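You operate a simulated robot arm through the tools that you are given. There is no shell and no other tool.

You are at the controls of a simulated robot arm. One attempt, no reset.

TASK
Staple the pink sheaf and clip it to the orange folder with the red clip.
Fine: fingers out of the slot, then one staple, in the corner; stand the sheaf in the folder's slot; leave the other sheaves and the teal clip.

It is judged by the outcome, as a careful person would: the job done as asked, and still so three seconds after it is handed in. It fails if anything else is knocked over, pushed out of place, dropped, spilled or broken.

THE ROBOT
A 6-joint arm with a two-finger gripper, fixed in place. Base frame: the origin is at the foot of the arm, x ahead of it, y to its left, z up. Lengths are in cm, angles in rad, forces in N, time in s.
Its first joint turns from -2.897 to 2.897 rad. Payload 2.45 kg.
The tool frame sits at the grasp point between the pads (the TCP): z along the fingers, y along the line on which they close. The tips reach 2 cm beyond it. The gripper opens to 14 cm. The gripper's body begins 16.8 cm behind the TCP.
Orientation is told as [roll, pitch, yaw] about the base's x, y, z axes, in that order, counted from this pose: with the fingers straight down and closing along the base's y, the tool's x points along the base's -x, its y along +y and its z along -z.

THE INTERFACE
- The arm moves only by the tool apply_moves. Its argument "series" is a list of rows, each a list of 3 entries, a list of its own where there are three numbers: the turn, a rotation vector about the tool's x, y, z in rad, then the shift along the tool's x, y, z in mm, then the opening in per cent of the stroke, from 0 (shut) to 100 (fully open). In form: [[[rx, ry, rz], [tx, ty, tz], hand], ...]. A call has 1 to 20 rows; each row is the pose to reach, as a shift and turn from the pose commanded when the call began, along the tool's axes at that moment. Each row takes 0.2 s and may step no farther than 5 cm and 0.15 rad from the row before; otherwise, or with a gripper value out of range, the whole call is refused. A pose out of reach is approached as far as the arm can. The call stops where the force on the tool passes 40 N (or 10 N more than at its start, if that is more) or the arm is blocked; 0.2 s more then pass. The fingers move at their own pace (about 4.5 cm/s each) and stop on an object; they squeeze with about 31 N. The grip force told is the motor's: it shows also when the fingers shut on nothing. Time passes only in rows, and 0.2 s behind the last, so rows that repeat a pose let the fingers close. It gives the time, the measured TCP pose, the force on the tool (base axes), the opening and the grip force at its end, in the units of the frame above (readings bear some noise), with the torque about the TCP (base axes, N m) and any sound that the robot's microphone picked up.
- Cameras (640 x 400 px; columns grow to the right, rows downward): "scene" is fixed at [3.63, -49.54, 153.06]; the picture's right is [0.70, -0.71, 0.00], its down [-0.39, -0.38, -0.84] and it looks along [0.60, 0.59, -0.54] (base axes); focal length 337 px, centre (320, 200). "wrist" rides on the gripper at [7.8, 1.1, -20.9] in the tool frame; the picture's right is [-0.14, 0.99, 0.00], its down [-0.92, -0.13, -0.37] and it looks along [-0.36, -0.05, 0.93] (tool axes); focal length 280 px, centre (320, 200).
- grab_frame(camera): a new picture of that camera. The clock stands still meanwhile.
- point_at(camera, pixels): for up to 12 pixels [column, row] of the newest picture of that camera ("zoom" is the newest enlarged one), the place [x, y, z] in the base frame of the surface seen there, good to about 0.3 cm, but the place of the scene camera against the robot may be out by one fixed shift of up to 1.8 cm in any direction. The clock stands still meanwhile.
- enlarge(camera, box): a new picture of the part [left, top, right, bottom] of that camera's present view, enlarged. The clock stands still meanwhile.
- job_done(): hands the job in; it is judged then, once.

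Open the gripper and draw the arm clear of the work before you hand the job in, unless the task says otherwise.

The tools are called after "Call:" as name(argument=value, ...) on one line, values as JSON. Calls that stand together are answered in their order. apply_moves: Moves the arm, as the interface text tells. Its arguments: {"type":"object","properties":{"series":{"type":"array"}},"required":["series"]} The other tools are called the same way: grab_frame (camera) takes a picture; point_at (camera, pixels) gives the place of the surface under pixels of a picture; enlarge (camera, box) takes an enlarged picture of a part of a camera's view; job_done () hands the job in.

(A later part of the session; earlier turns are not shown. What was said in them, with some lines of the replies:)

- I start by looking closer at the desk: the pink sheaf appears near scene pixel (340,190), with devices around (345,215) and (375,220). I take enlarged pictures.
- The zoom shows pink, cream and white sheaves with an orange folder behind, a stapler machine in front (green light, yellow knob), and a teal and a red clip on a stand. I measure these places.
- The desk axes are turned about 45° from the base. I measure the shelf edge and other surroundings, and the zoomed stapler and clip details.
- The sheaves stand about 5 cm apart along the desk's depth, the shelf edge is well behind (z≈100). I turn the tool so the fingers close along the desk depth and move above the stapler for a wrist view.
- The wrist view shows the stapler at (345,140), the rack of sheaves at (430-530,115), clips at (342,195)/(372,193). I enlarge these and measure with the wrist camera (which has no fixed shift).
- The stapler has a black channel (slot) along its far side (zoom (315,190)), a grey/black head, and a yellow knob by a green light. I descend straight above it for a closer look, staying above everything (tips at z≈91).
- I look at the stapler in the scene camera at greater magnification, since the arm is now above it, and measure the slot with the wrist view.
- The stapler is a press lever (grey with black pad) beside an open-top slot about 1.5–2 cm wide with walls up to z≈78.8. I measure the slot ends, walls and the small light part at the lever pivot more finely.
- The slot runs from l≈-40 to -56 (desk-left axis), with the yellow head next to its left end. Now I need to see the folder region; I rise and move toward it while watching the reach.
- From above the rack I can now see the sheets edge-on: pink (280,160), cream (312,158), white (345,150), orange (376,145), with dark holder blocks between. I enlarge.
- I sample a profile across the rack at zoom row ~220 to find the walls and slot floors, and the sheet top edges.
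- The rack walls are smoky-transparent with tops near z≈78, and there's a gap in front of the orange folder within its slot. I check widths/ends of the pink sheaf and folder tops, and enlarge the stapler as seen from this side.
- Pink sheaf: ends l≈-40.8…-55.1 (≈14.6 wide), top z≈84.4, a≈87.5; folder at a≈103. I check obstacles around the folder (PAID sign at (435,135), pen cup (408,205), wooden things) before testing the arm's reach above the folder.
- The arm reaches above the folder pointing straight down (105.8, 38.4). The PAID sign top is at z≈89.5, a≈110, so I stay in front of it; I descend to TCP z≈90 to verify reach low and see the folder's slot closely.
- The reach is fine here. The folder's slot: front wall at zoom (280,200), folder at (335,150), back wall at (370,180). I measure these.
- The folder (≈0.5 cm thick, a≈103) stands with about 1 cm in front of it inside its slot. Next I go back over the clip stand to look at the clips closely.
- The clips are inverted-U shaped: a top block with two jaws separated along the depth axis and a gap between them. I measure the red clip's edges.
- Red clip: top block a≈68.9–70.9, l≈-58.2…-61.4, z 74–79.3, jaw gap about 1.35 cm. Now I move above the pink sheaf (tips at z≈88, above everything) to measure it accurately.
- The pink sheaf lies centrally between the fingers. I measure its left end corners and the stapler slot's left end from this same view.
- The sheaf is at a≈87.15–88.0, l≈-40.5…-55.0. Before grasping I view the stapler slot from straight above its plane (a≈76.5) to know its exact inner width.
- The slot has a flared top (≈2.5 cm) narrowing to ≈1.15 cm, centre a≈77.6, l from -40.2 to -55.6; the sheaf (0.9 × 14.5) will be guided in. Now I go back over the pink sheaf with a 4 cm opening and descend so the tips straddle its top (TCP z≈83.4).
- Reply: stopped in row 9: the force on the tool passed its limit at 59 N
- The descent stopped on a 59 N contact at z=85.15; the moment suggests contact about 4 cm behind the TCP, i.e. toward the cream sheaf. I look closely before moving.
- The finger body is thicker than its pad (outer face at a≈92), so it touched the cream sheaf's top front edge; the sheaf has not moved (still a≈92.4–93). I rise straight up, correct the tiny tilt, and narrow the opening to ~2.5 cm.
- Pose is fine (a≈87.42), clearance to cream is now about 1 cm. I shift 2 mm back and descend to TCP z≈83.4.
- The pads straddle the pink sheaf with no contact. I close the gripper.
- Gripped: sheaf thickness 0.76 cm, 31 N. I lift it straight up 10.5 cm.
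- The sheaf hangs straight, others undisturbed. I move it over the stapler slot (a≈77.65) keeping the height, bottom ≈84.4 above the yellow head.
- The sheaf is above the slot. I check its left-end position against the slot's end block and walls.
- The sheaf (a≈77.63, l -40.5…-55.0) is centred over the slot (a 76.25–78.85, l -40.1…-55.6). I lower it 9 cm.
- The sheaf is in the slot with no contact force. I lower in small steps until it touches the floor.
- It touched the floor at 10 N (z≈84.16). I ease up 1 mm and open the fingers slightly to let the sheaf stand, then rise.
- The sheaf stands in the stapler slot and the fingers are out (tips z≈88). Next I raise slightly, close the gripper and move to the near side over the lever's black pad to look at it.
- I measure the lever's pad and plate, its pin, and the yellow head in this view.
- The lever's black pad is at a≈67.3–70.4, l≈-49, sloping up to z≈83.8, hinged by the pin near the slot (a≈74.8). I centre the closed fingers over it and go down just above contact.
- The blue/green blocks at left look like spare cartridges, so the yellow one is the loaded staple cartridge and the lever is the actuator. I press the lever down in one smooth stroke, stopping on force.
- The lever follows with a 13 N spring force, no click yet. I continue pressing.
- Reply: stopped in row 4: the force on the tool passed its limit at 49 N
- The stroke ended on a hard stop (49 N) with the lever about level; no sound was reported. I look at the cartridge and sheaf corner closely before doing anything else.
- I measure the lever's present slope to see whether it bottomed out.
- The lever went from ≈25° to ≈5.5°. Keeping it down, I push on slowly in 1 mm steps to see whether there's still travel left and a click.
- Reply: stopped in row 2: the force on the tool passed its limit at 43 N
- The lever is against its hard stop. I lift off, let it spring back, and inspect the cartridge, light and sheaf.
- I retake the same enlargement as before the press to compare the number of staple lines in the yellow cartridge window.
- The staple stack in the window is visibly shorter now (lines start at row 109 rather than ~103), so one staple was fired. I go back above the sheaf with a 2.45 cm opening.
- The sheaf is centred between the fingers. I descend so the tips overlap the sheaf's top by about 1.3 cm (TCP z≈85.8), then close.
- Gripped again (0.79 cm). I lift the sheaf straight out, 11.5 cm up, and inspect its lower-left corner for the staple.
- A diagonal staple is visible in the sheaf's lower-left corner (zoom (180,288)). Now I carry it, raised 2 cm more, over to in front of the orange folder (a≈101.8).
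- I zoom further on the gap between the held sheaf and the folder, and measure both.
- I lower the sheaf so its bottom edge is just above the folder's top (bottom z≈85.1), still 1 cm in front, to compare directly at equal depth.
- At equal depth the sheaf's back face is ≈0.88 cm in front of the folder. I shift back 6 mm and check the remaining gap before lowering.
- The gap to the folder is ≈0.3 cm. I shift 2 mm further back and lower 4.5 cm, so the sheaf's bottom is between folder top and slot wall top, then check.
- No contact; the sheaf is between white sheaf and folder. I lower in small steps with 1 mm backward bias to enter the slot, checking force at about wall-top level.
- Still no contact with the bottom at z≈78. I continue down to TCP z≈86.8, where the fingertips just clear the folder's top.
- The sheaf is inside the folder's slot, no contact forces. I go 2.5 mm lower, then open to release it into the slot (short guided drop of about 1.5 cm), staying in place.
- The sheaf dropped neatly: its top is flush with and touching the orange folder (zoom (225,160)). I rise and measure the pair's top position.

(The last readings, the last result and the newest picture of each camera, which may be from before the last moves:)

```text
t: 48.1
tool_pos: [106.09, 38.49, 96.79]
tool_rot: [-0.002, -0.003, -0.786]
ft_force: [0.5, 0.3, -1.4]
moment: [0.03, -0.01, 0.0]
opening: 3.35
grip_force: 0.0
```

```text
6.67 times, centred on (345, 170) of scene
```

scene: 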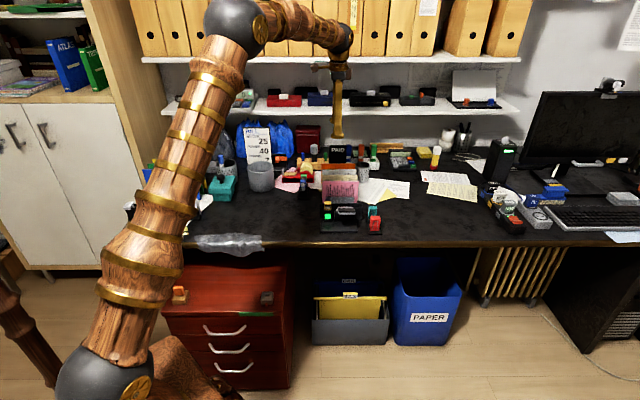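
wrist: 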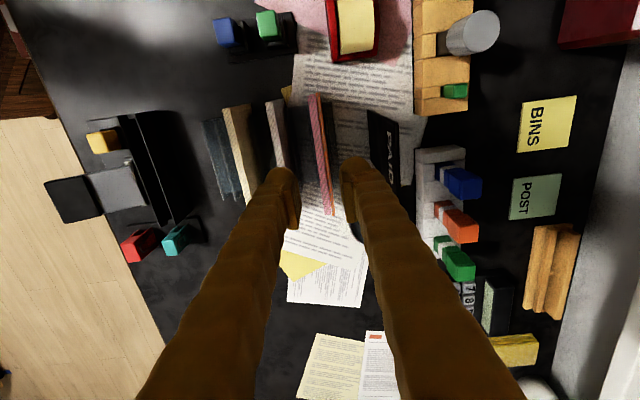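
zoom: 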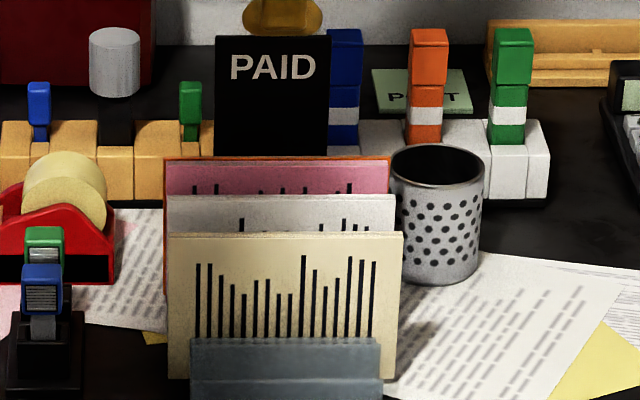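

The pink sheaf and orange folder stand side by side. I measure the pair's front and back edges at several places along the top.

Call:
point_at(camera="zoom", pixels=[[254, 110], [268, 110], [284, 110], [266, 200], [278, 200], [296, 200], [276, 280], [290, 280], [308, 280], [290, 370], [300, 370], [318, 370]])

Call:
enlarge(camera="wrist", box=[300, 85, 350, 135])

Call:
enlarge(camera="wrist", box=[300, 135, 350, 185])

```text
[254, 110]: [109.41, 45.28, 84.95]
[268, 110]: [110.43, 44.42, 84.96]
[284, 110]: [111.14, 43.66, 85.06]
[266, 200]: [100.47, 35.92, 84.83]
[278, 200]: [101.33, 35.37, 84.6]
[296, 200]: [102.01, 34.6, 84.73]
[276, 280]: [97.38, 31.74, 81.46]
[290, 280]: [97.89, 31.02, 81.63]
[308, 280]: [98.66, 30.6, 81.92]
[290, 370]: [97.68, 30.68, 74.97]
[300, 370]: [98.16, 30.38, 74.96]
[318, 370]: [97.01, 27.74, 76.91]
```

```text
8.00 times, centred on (325, 110) of wrist
```

zoom: 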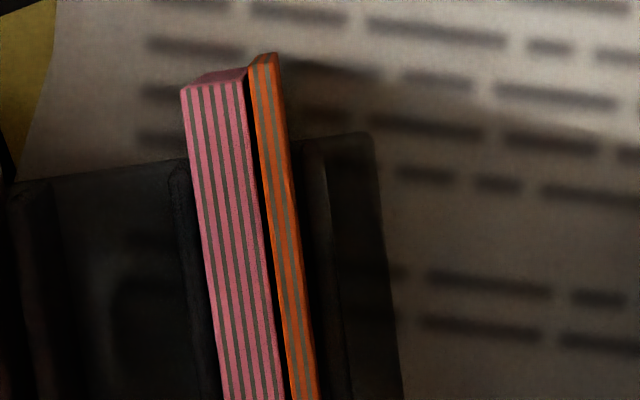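

```text
8.00 times, centred on (325, 160) of wrist
```

zoom: 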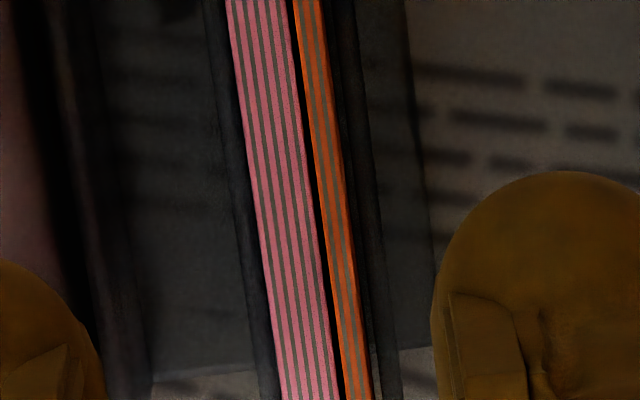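

The previous points referred to the scene zoom; now I measure on the newest wrist zoom (pink x≈250–312, orange ≈320–345 at row 200).

Call:
point_at(camera="zoom", pixels=[[258, 200], [282, 200], [308, 200], [324, 200], [340, 200], [280, 380], [330, 380], [362, 380], [232, 20], [290, 20], [312, 20], [372, 200]])

```text
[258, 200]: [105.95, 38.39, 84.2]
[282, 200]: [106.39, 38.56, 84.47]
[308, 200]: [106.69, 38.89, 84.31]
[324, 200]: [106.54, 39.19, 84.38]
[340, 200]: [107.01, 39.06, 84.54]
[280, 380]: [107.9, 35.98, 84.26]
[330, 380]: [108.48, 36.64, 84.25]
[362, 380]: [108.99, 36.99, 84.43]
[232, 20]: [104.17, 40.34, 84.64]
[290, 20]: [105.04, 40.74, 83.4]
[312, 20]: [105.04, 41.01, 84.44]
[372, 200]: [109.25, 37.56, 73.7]
```

The pair spans a≈102.0–103.3 (centre ≈102.6). Now I go to the clips and tilt the tool so the wrist camera sees the red clip's gap from the side.

Call:
apply_moves(series=[[[0, 0, 0], [0, -40, 0], 24], [[0, 0, 0], [0, -85, 0], 24], [[0, 0, 0], [0, -130, 0], 24], [[0, 0, 0], [-10, -175, 0], 24], [[0, 0, 0], [-20, -220, 0], 24], [[0, -0.1, 0], [-35, -260, 0], 24], [[0, -0.2, 0], [-55, -300, 0], 24], [[0, -0.3, 0], [-70, -305, 25], 24], [[0, -0.4, 0], [-80, -305, 50], 24], [[0, -0.5, 0], [-85, -305, 80], 24], [[0, -0.6, 0], [-85, -305, 110], 24], [[0, -0.6, 0], [-85, -305, 110], 24]])

Call:
grab_frame(camera="wrist")

Call:
enlarge(camera="wrist", box=[260, 140, 420, 260])

```text
t: 50.7
tool_pos: [90.61, 11.0, 85.75]
tool_rot: [-0.004, -0.602, -0.786]
ft_force: [-0.5, 0.3, 0.4]
moment: [-0.03, 0.02, 0.02]
opening: 3.35
grip_force: 0.1
```

```text
taken
```

wrist: 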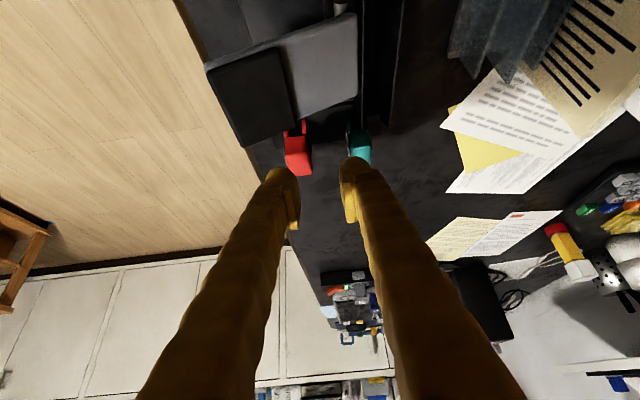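

```text
3.33 times, centred on (340, 200) of wrist
```

zoom: 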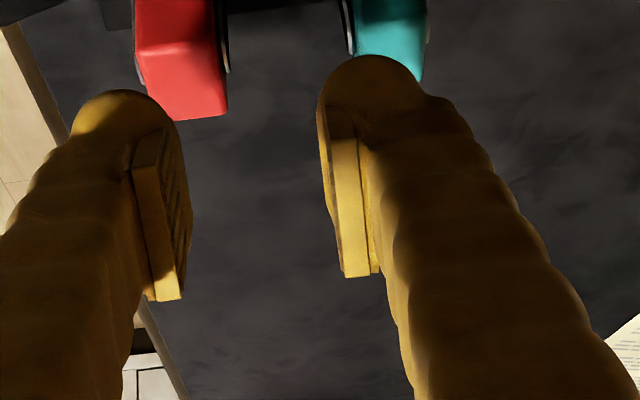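

The tilt works; the clips are now at (298,150) and (358,145). I enlarge them.

Call:
enlarge(camera="wrist", box=[270, 105, 330, 185])

Call:
enlarge(camera="wrist", box=[270, 110, 390, 190])

```text
5.00 times, centred on (300, 145) of wrist
```

zoom: 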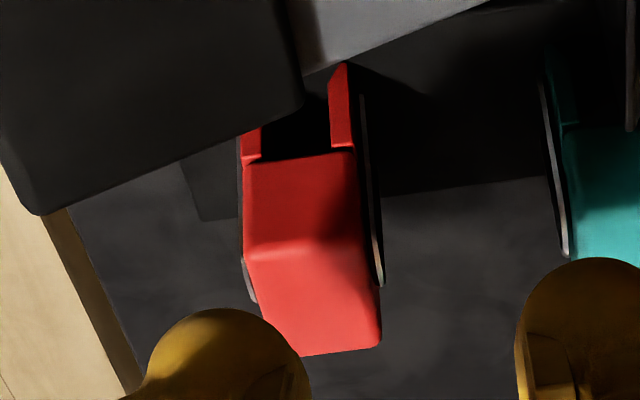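

```text
5.00 times, centred on (330, 150) of wrist
```

zoom: 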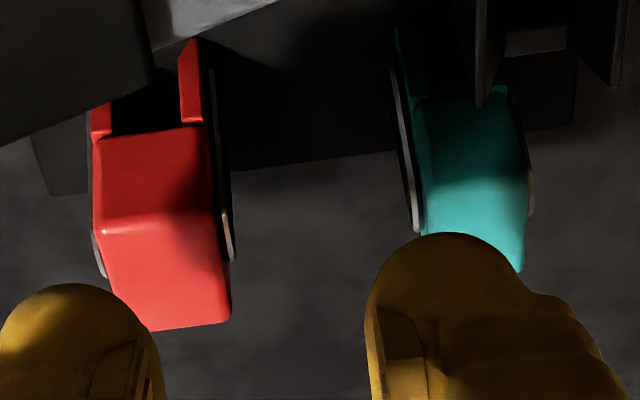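

I measure the jaws and block: left jaw (92–112, ~115), right jaw (180–203, ~105) and the block's side face in the newest zoom.

Call:
point_at(camera="zoom", pixels=[[97, 120], [108, 115], [184, 105], [198, 100], [100, 160], [205, 150], [105, 225], [212, 220], [135, 315], [225, 310], [165, 180], [145, 110]])

```text
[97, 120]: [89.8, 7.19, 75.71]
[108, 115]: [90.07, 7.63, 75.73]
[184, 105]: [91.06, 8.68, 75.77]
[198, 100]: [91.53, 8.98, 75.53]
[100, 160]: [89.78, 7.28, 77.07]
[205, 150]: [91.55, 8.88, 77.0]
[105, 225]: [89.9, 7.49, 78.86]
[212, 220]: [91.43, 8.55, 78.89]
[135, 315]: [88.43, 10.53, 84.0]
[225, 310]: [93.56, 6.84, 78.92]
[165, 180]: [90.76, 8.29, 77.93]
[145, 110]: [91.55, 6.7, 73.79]
```

The clip's gap is ≈1.4 cm against a ≈1.2 cm pair. I turn the tool back upright while rising 6 cm.

Call:
apply_moves(series=[[[0, 0.0, 0], [-17, 0, -25], 24], [[0, 0.15, 0], [-34, 0, -49.5], 24], [[0, 0.3, 0], [-34, 0, -49.5], 24], [[0, 0.45, 0], [-34, 0, -49.5], 24], [[0, 0.6, 0], [-34, 0, -49.5], 24], [[0, 0.6, 0], [-34, 0, -49.5], 24]])

```text
t: 52.1
tool_pos: [90.55, 10.92, 91.95]
tool_rot: [-0.004, -0.002, -0.787]
ft_force: [-0.2, 0.8, 0.7]
moment: [0.01, 0.01, -0.03]
opening: 3.36
grip_force: 0.0
```

Upright again. I move above the red clip (a≈69.85, l≈-59.8) with a 3.6 cm opening and check alignment.

Call:
apply_moves(series=[[[0, 0, 0], [-18, -10, 0], 26], [[0, 0, 0], [-35, -19, 0], 26], [[0, 0, 0], [-35, -19, 30], 26], [[0, 0, 0], [-35, -19, 60], 26], [[0, 0, 0], [-35, -19, 60], 26]])

Call:
grab_frame(camera="wrist")

Call:
enlarge(camera="wrist", box=[260, 140, 380, 240])

Call:
enlarge(camera="scene", box=[340, 190, 400, 240])

```text
t: 53.3
tool_pos: [91.86, 7.16, 85.87]
tool_rot: [-0.002, -0.002, -0.787]
ft_force: [0.8, -0.5, -0.2]
moment: [-0.01, 0.01, -0.02]
opening: 3.66
grip_force: 0.0
```

```text
taken
```

wrist: 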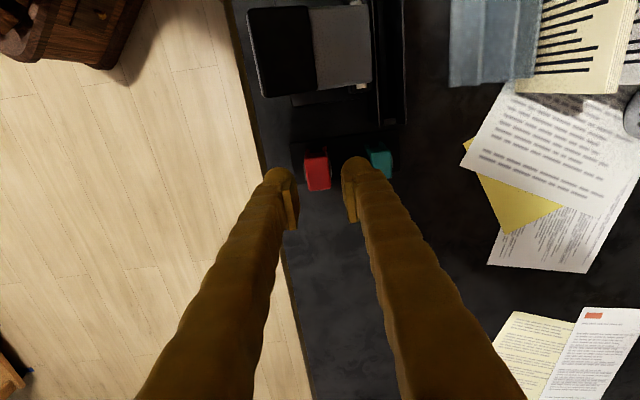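

```text
4.00 times, centred on (320, 190) of wrist
```

zoom: 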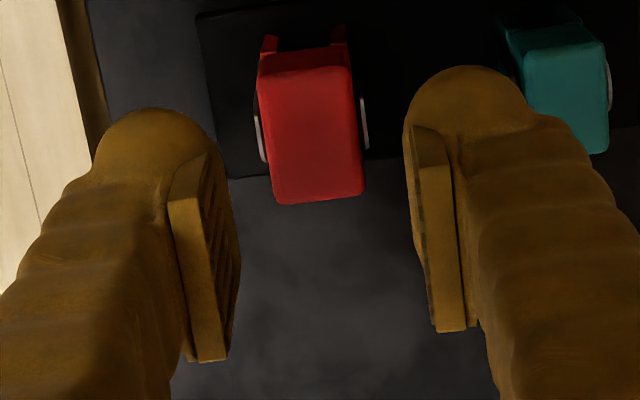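

```text
8.00 times, centred on (370, 215) of scene
```

zoom: 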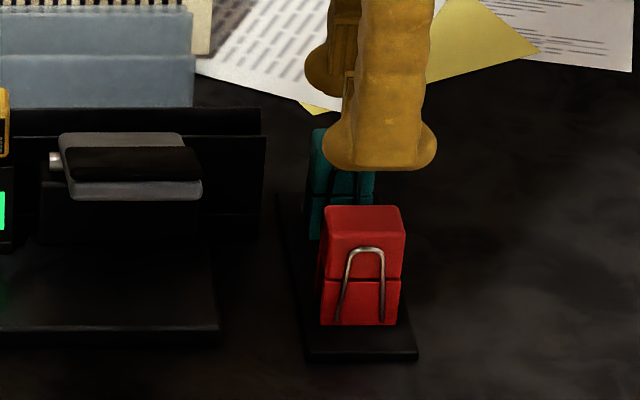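

The clip is centred between the fingers within 1–2 mm. I shift 1.5 mm and descend to TCP z≈79 so the tips only hold the top block (above the seam at z≈76.6).

Call:
apply_moves(series=[[[0, 0, 0], [0, -1.5, 15], 26], [[0, 0, 0], [0, -1.5, 30], 26], [[0, 0, 0], [0, -1.5, 45], 26], [[0, 0, 0], [0, -1.5, 58], 26], [[0, 0, 0], [0, -1.5, 68], 26], [[0, 0, 0], [0, -1.5, 68], 26]])

Call:
enlarge(camera="wrist", box=[260, 140, 380, 240])

Call:
enlarge(camera="scene", box=[340, 190, 400, 240])

```text
t: 54.7
tool_pos: [91.69, 7.11, 79.03]
tool_rot: [-0.004, -0.005, -0.788]
ft_force: [-0.2, -0.1, -0.4]
moment: [0.01, 0.02, 0.01]
opening: 3.62
grip_force: 0.1
```

```text
4.00 times, centred on (320, 190) of wrist
```

zoom: 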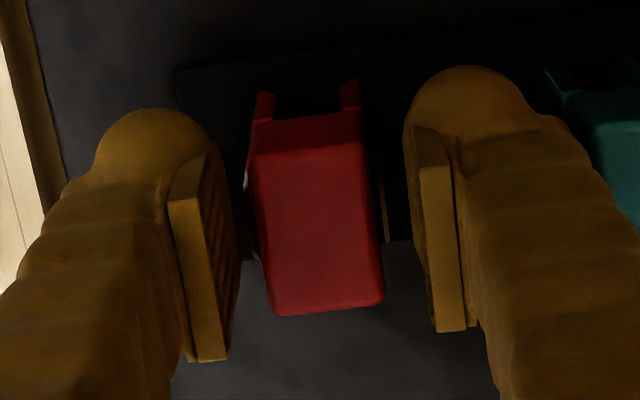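

```text
8.00 times, centred on (370, 215) of scene
```

zoom: 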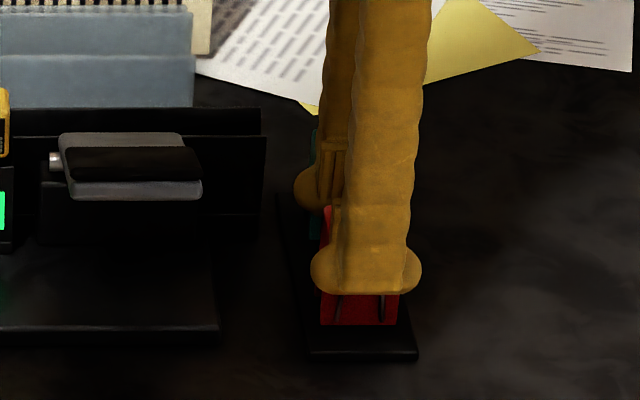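

The fingers straddle the block without contact; the clip sits ~1 mm toward the near finger, so I shift 1 mm and close.

Call:
apply_moves(series=[[[0, 0, 0], [0, -1, 0], 26], [[0, 0, 0], [0, -1, 0], 20], [[0, 0, 0], [0, -1, 0], 10], [[0, 0, 0], [0, -1, 0], 0], [[0, 0, 0], [0, -1, 0], 0], [[0, 0, 0], [0, -1, 0], 0]])

Call:
enlarge(camera="wrist", box=[260, 140, 380, 240])

Call:
enlarge(camera="scene", box=[340, 190, 400, 240])

```text
t: 56.1
tool_pos: [91.47, 6.9, 79.09]
tool_rot: [-0.003, -0.004, -0.787]
ft_force: [-0.3, -0.5, 0.1]
moment: [-0.01, -0.01, -0.01]
opening: 2.27
grip_force: 31.1
```

```text
4.00 times, centred on (320, 190) of wrist
```

zoom: 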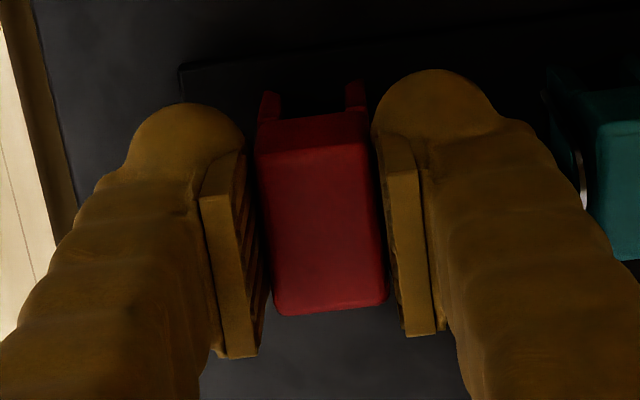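

```text
8.00 times, centred on (370, 215) of scene
```

zoom: 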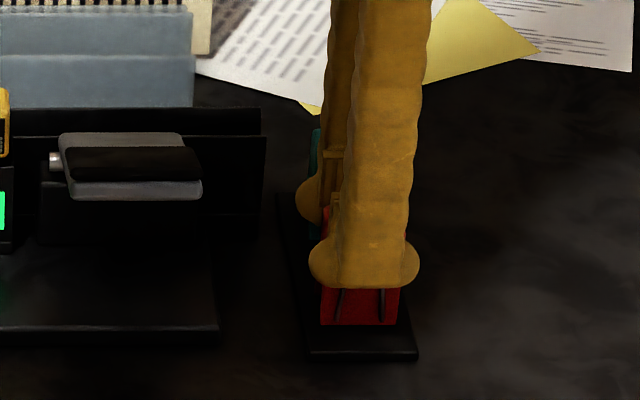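

The clip is gripped (2.27 cm wide, 31 N). I lift it straight up gently.

Call:
apply_moves(series=[[[0, 0, 0], [0, 0, -8], 0], [[0, 0, 0], [0, 0, -20], 0], [[0, 0, 0], [0, 0, -40], 0], [[0, 0, 0], [0, 0, -70], 0], [[0, 0, 0], [0, 0, -110], 0], [[0, 0, 0], [0, 0, -150], 0], [[0, 0, 0], [0, 0, -190], 0], [[0, 0, 0], [0, 0, -190], 0]])

Call:
grab_frame(camera="wrist")

Call:
enlarge(camera="wrist", box=[260, 140, 380, 240])

Call:
enlarge(camera="scene", box=[310, 150, 400, 240])

```text
t: 57.9
tool_pos: [91.65, 6.88, 98.13]
tool_rot: [-0.003, -0.004, -0.788]
ft_force: [0.4, -0.5, 0.1]
moment: [0.03, 0.02, 0.02]
opening: 2.26
grip_force: 31.2
```

```text
taken
```

wrist: 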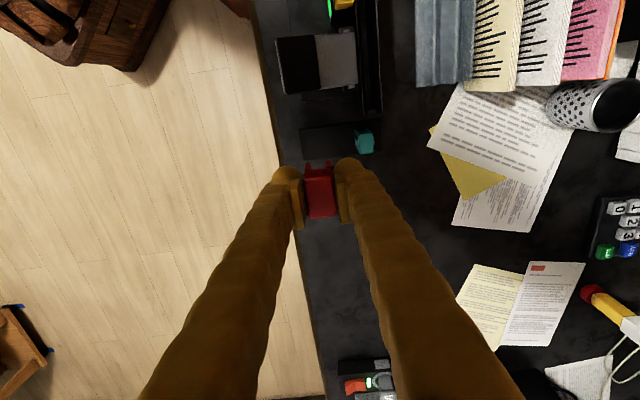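

```text
4.00 times, centred on (320, 190) of wrist
```

zoom: 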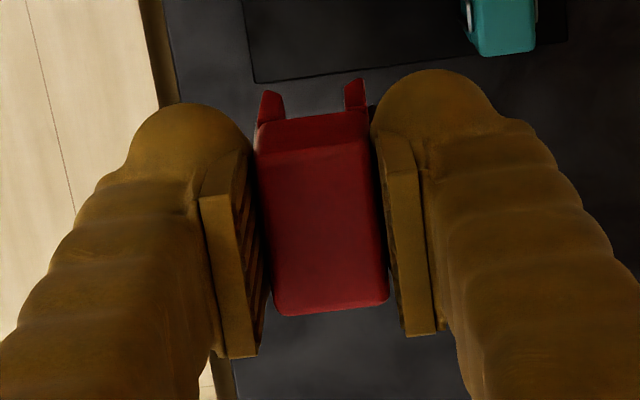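

```text
4.44 times, centred on (355, 195) of scene
```

zoom: 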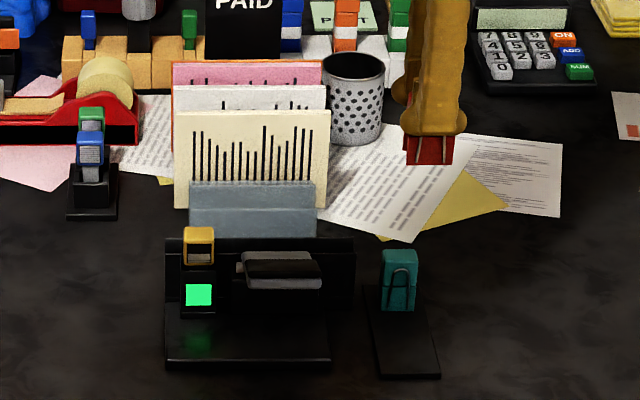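

The red clip is lifted cleanly; the teal one stays. I carry it at this height to above the sheaf–folder pair's centre (a≈102.6, l≈-47.8).

Call:
apply_moves(series=[[[0, 0, 0], [13, 36, 0], 0], [[0, 0, 0], [27, 73, 0], 0], [[0, 0, 0], [40, 110, 0], 0], [[0, 0, 0], [54, 146, 0], 0], [[0, 0, 0], [67, 183, 0], 0], [[0, 0, 0], [81, 219, 0], 0], [[0, 0, 0], [94, 256, 0], 0], [[0, 0, 0], [108, 292, 0], 0], [[0, 0, 0], [121, 328, 0], 0], [[0, 0, 0], [121, 328, 0], 0]])

Call:
grab_frame(camera="wrist")

Call:
enlarge(camera="wrist", box=[280, 100, 360, 220])

```text
t: 60.1
tool_pos: [106.28, 38.72, 98.05]
tool_rot: [-0.004, -0.003, -0.786]
ft_force: [-0.6, -0.9, -0.4]
moment: [0.0, 0.01, 0.03]
opening: 2.27
grip_force: 31.2
```

```text
taken
```

wrist: 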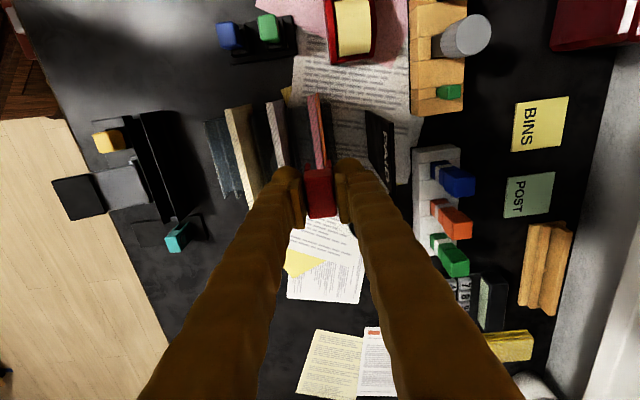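

```text
3.33 times, centred on (320, 160) of wrist
```

zoom: 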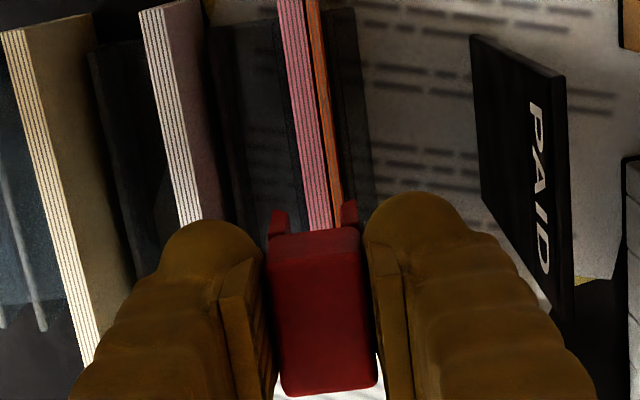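

The clip is roughly above the pair. I lower until the jaws are about 1 cm above the pair's top edge (TCP z≈90.6) to check alignment at equal depth.

Call:
apply_moves(series=[[[0, 0, 0], [0, 0, 20], 0], [[0, 0, 0], [0, 0, 40], 0], [[0, 0, 0], [0, 0, 58], 0], [[0, 0, 0], [0, 0, 74], 0], [[0, 0, 0], [0, 0, 74], 0]])

Call:
enlarge(camera="wrist", box=[290, 130, 350, 200])

Call:
enlarge(camera="wrist", box=[280, 80, 360, 180])

Call:
enlarge(camera="scene", box=[315, 140, 375, 190])

```text
t: 61.3
tool_pos: [106.21, 38.81, 90.58]
tool_rot: [-0.004, -0.003, -0.787]
ft_force: [-0.6, 0.0, 0.0]
moment: [-0.02, 0.01, 0.0]
opening: 2.25
grip_force: 30.7
```

```text
5.71 times, centred on (320, 165) of wrist
```

zoom: 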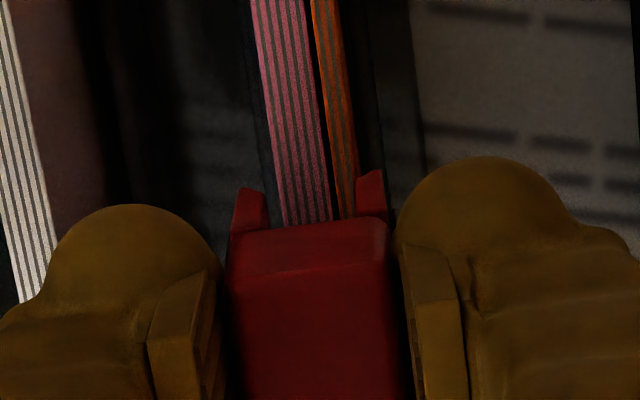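

```text
4.00 times, centred on (320, 130) of wrist
```

zoom: 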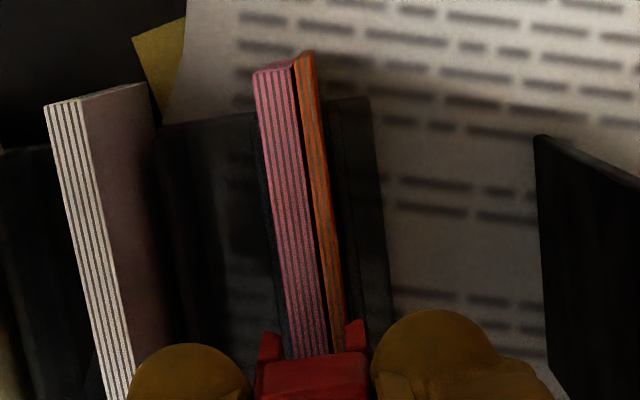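

```text
8.00 times, centred on (345, 165) of scene
```

zoom: 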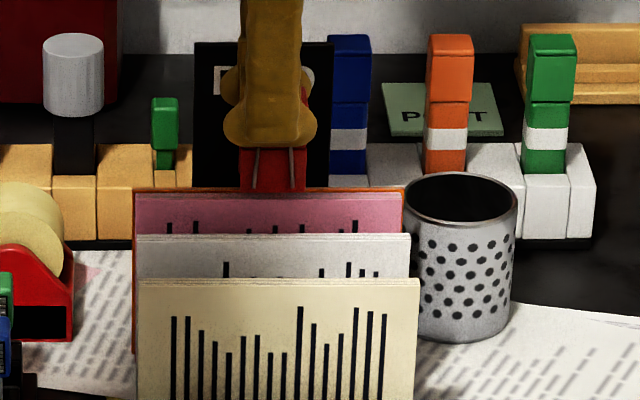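

The jaw gap spans about 1.58 cm at its mouth and the pair 1.30 cm; the clip is within 1 mm of centred (needs +0.7 mm). I correct that and lower in small steps over the top edges.

Call:
apply_moves(series=[[[0, 0, 0], [0, 0.7, 2], 0], [[0, 0, 0], [0, 0.7, 5], 0], [[0, 0, 0], [0, 0.7, 8], 0], [[0, 0, 0], [0, 0.7, 11], 0], [[0, 0, 0], [0, 0.7, 14], 0], [[0, 0, 0], [0, 0.7, 16], 0], [[0, 0, 0], [0, 0.7, 16], 0]])

Call:
enlarge(camera="wrist", box=[290, 130, 350, 200])

Call:
enlarge(camera="scene", box=[315, 140, 375, 190])

```text
t: 62.9
tool_pos: [106.3, 38.71, 88.93]
tool_rot: [-0.004, -0.003, -0.789]
ft_force: [0.6, -0.5, 0.4]
moment: [0.01, 0.0, 0.03]
opening: 2.28
grip_force: 31.2
```

```text
5.71 times, centred on (320, 165) of wrist
```

zoom: 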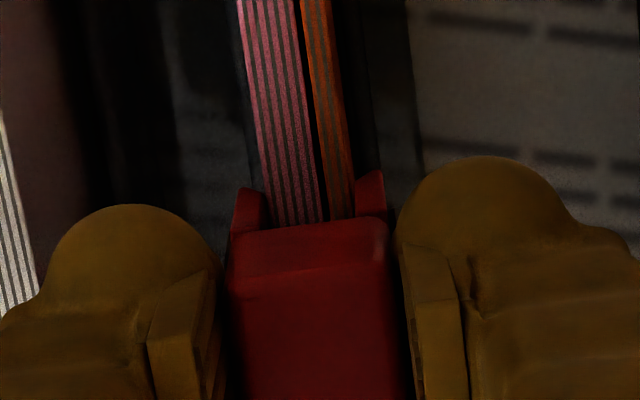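

```text
8.00 times, centred on (345, 165) of scene
```

zoom: 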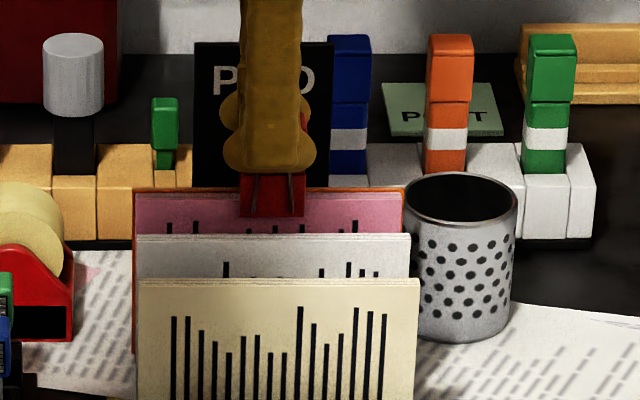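

The jaws have passed both top edges with no force (pair visible between them). I press on down until the block seats.

Call:
apply_moves(series=[[[0, 0, 0], [0, 0, 4], 0], [[0, 0, 0], [0, 0, 8], 0], [[0, 0, 0], [0, 0, 12], 0], [[0, 0, 0], [0, 0, 15], 0], [[0, 0, 0], [0, 0, 18], 0], [[0, 0, 0], [0, 0, 20], 0], [[0, 0, 0], [0, 0, 20], 0]])

Call:
enlarge(camera="wrist", box=[290, 130, 350, 200])

Call:
enlarge(camera="scene", box=[315, 140, 375, 190])

```text
t: 64.5
tool_pos: [106.37, 38.85, 87.0]
tool_rot: [0.0, -0.004, -0.788]
ft_force: [0.4, -1.5, 22.6]
moment: [-0.05, -0.04, -0.02]
opening: 2.26
grip_force: 31.0
```

```text
5.71 times, centred on (320, 165) of wrist
```

zoom: 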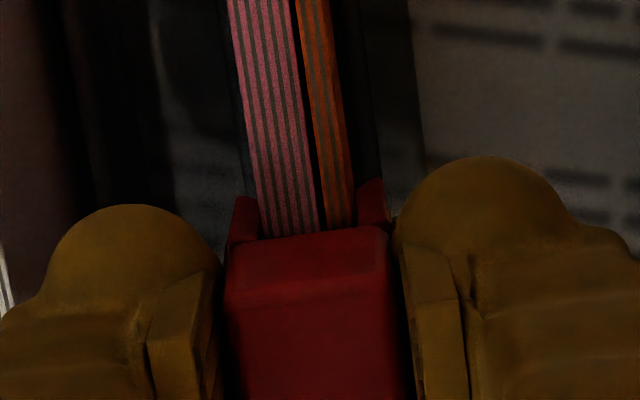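

```text
8.00 times, centred on (345, 165) of scene
```

zoom: 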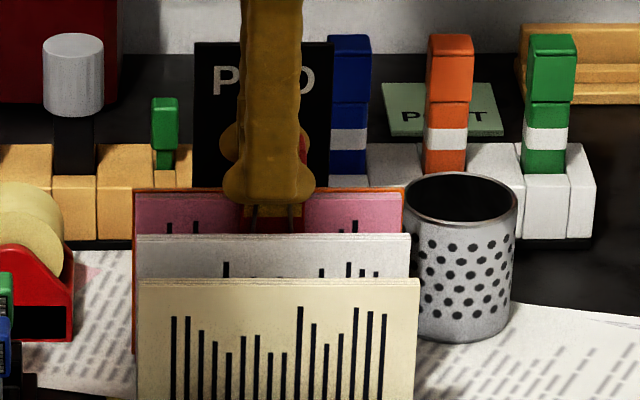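

The clip has seated against the top edges (22.6 N hard contact at TCP z=87.0, jaws 2.5 cm down over both). I relax 1 mm and open the fingers slowly.

Call:
apply_moves(series=[[[0, 0, 0], [0, 0, -0.7], 0], [[0, 0, 0], [0, 0, -0.7], 17], [[0, 0, 0], [0, 0, -0.7], 20], [[0, 0, 0], [0, 0, -0.7], 23], [[0, 0, 0], [0, 0, -0.7], 23], [[0, 0, 0], [0, 0, -0.7], 23]])

Call:
enlarge(camera="wrist", box=[280, 110, 360, 210])

Call:
enlarge(camera="scene", box=[315, 140, 375, 190])

```text
t: 65.9
tool_pos: [106.32, 38.7, 86.96]
tool_rot: [-0.004, -0.004, -0.786]
ft_force: [0.5, -0.7, 0.6]
moment: [-0.01, 0.01, -0.01]
opening: 3.2
grip_force: 0.1
```

```text
4.00 times, centred on (320, 160) of wrist
```

zoom: 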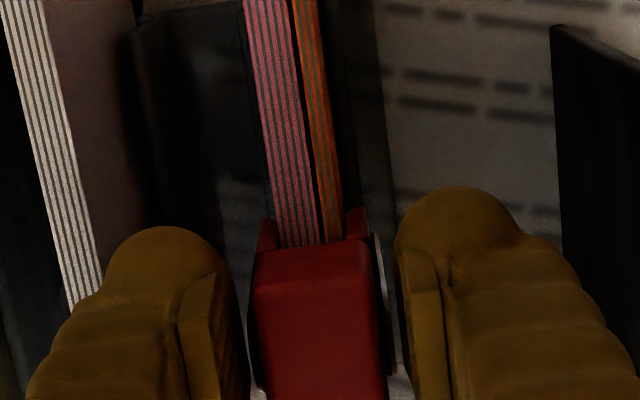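

```text
8.00 times, centred on (345, 165) of scene
```

zoom: 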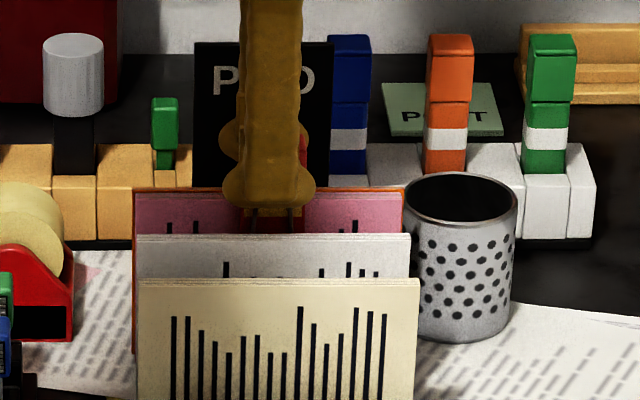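

The clip stays on the pair with the fingers open and force gone. I rise straight up and look.

Call:
apply_moves(series=[[[0, 0, 0], [0, 0, -10], 23], [[0, 0, 0], [0, 0, -25], 23], [[0, 0, 0], [0, 0, -45], 23], [[0, 0, 0], [0, 0, -75], 23], [[0, 0, 0], [0, 0, -110], 23], [[0, 0, 0], [0, 0, -110], 23]])

Call:
grab_frame(camera="wrist")

Call:
enlarge(camera="wrist", box=[260, 70, 400, 230])

Call:
enlarge(camera="scene", box=[315, 140, 375, 190])

```text
t: 67.3
tool_pos: [106.33, 38.77, 98.06]
tool_rot: [-0.002, -0.004, -0.786]
ft_force: [0.0, 0.0, 0.3]
moment: [-0.02, 0.0, 0.02]
opening: 3.2
grip_force: 0.0
```

```text
taken
```

wrist: 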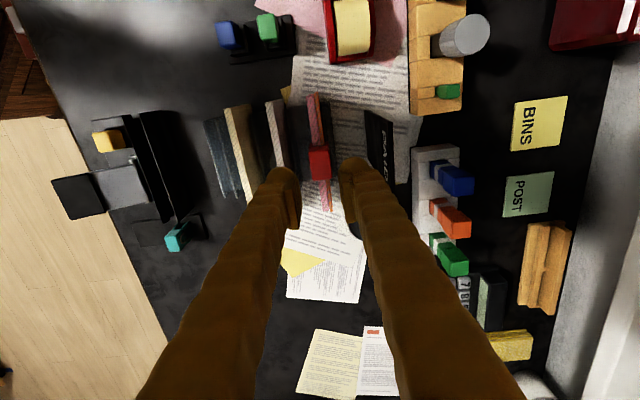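

```text
2.50 times, centred on (330, 150) of wrist
```

zoom: 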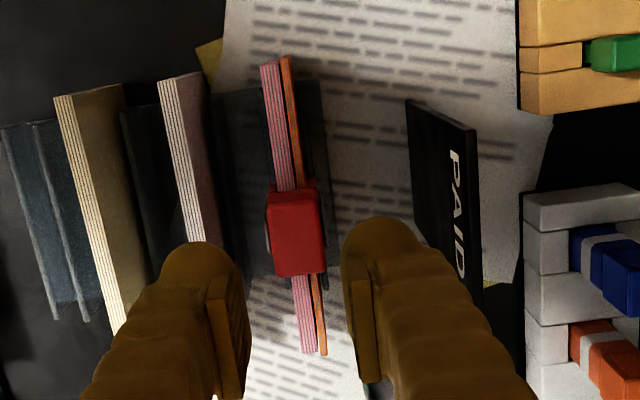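

```text
8.00 times, centred on (345, 165) of scene
```

zoom: 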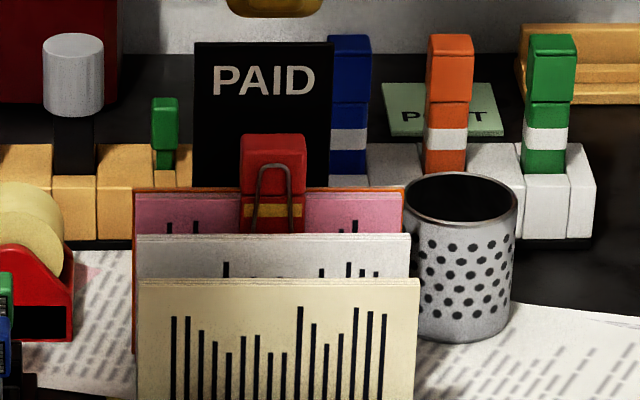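

The clip straddles pink sheaf and folder, but a yellow band now shows at its seam (zoom (270,210)), which wasn't there before. I zoom in to understand it.

Call:
enlarge(camera="scene", box=[335, 152, 363, 172])

Call:
enlarge(camera="wrist", box=[295, 130, 345, 190])

Call:
enlarge(camera="scene", box=[355, 200, 385, 230])

```text
16.00 times, centred on (349, 162) of scene
```

zoom: 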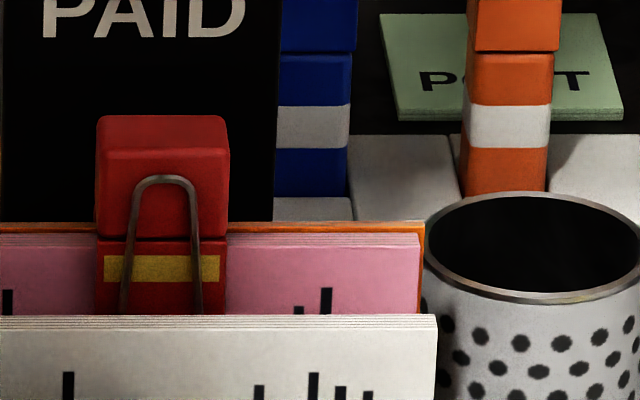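

```text
6.67 times, centred on (320, 160) of wrist
```

zoom: 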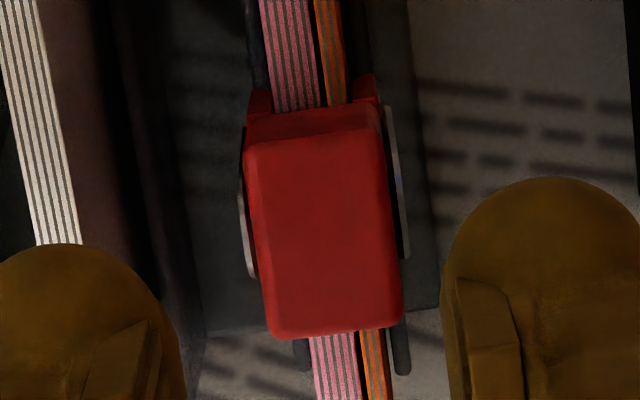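

```text
13.33 times, centred on (370, 215) of scene
```

zoom: 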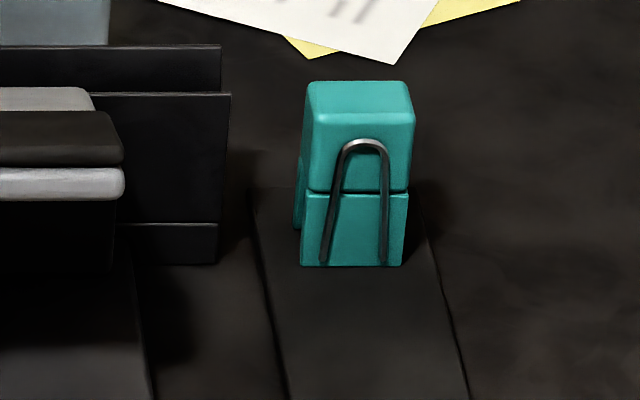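

The clip is seated: its seam is level with the sheets' top, jaws are over both pink sheaf and folder, and a yellow stripe appeared on the jaw (an engaged marker). I open the gripper and withdraw the arm up and back toward the near side.

Call:
apply_moves(series=[[[0, 0, 0], [0, -20, -40], 23], [[0, 0, 0], [0, -50, -70], 40], [[0, 0, 0], [0, -90, -90], 60], [[0, 0, 0], [0, -130, -100], 80], [[0, 0, 0], [0, -175, -110], 100], [[0, 0, 0], [0, -220, -120], 100], [[0, 0, 0], [0, -265, -130], 100], [[0, 0, 0], [0, -310, -130], 100], [[0, 0, 0], [0, -350, -130], 100], [[0, 0, 0], [0, -350, -130], 100]])

Call:
grab_frame(camera="scene")

Call:
grab_frame(camera="wrist")

Call:
enlarge(camera="scene", box=[260, 130, 420, 250])

```text
t: 69.5
tool_pos: [81.58, 14.17, 111.14]
tool_rot: [-0.002, -0.003, -0.787]
ft_force: [1.0, 0.5, -0.4]
moment: [-0.01, 0.02, 0.05]
opening: 13.97
grip_force: 0.0
```

```text
taken
```

scene: 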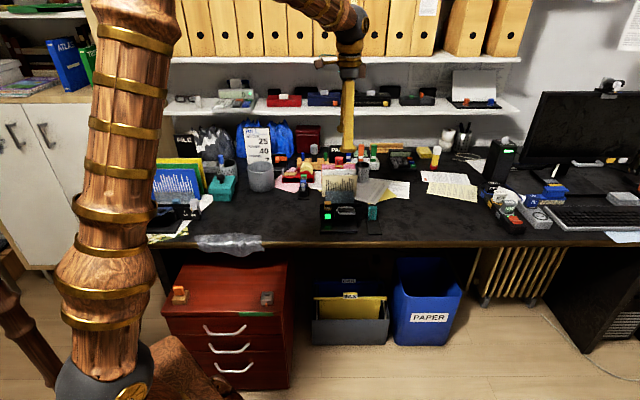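

```text
taken
```

wrist: 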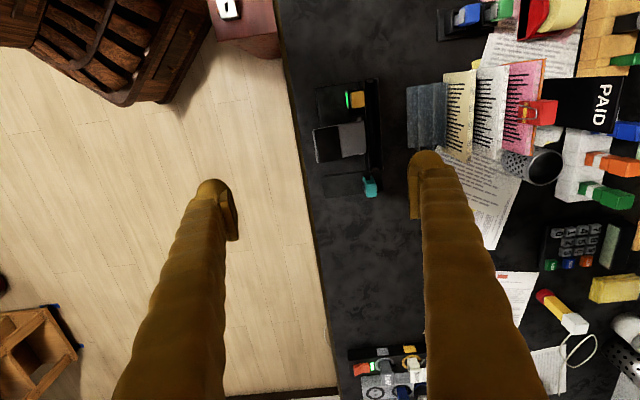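

```text
3.33 times, centred on (340, 190) of scene
```

zoom: 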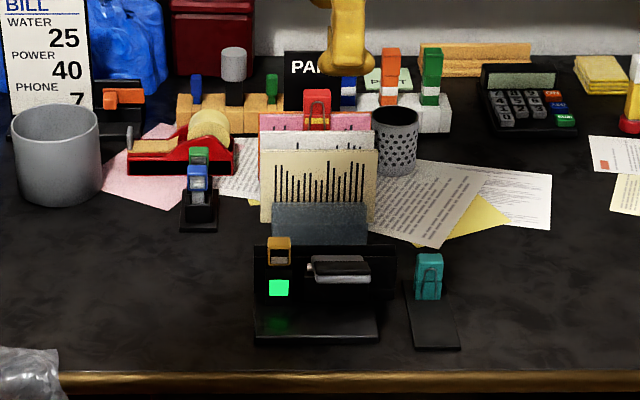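

Everything looks in place; I take one more close look at the clipped pair and the staple from the wrist camera before handing in.

Call:
enlarge(camera="wrist", box=[440, 50, 570, 170])

Call:
enlarge(camera="scene", box=[320, 150, 365, 195])

```text
3.33 times, centred on (505, 110) of wrist
```

zoom: 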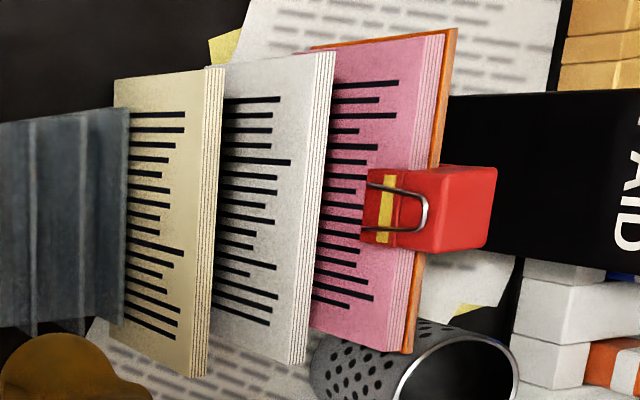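

```text
8.89 times, centred on (342, 172) of scene
```

zoom: 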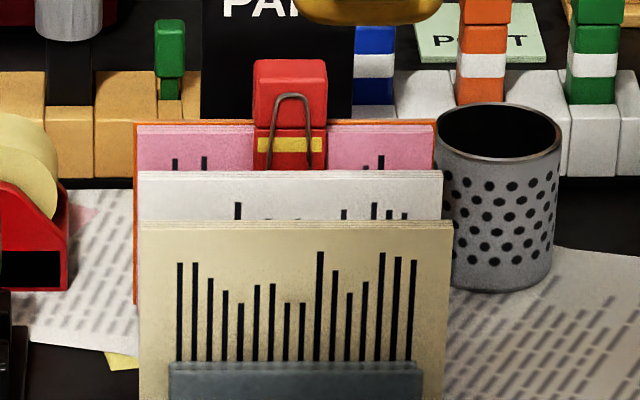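

The pink sheaf stands upright against the orange folder in its slot. The red clip is seated over both, the staple is in the corner, and the other sheaves, the teal clip and the surroundings are where they were. The gripper is open and clear, so I hand the job in.

Call:
job_done()

```text
The job is handed in.
```

The pink sheaf is stapled and clipped to the orange folder with the red clip, and I've handed the job in.

- **Staple:** I stood the sheaf in the stapler, took the fingers out, and gave the lever one stroke. While the lever was still held down I pushed a little further to check it had bottomed out. When I lifted the sheaf, a single diagonal staple showed in its lower-left corner. No click was picked up, so I am going by that staple and by the shorter staple stack in the yellow cartridge.
- **Folder:** The sheaf stands upright in the folder's slot, flush against the folder. I let it drop about 1.5 cm inside the slot, because there was no room for a finger between it and the folder.
- **Clip:** The red clip is pushed fully down over the top of both. A yellow stripe appeared on it that wasn't there before; I took this as a sign that it had gripped.
- **Other items:** On the first try at picking up the pink sheaf, a finger pressed on the top edge of the cream sheaf (59 N). The cream sheaf did not move. In the final pictures the cream and white sheaves, the teal clip and everything else on the desk are where they started.

The gripper is open and the arm is drawn clear.
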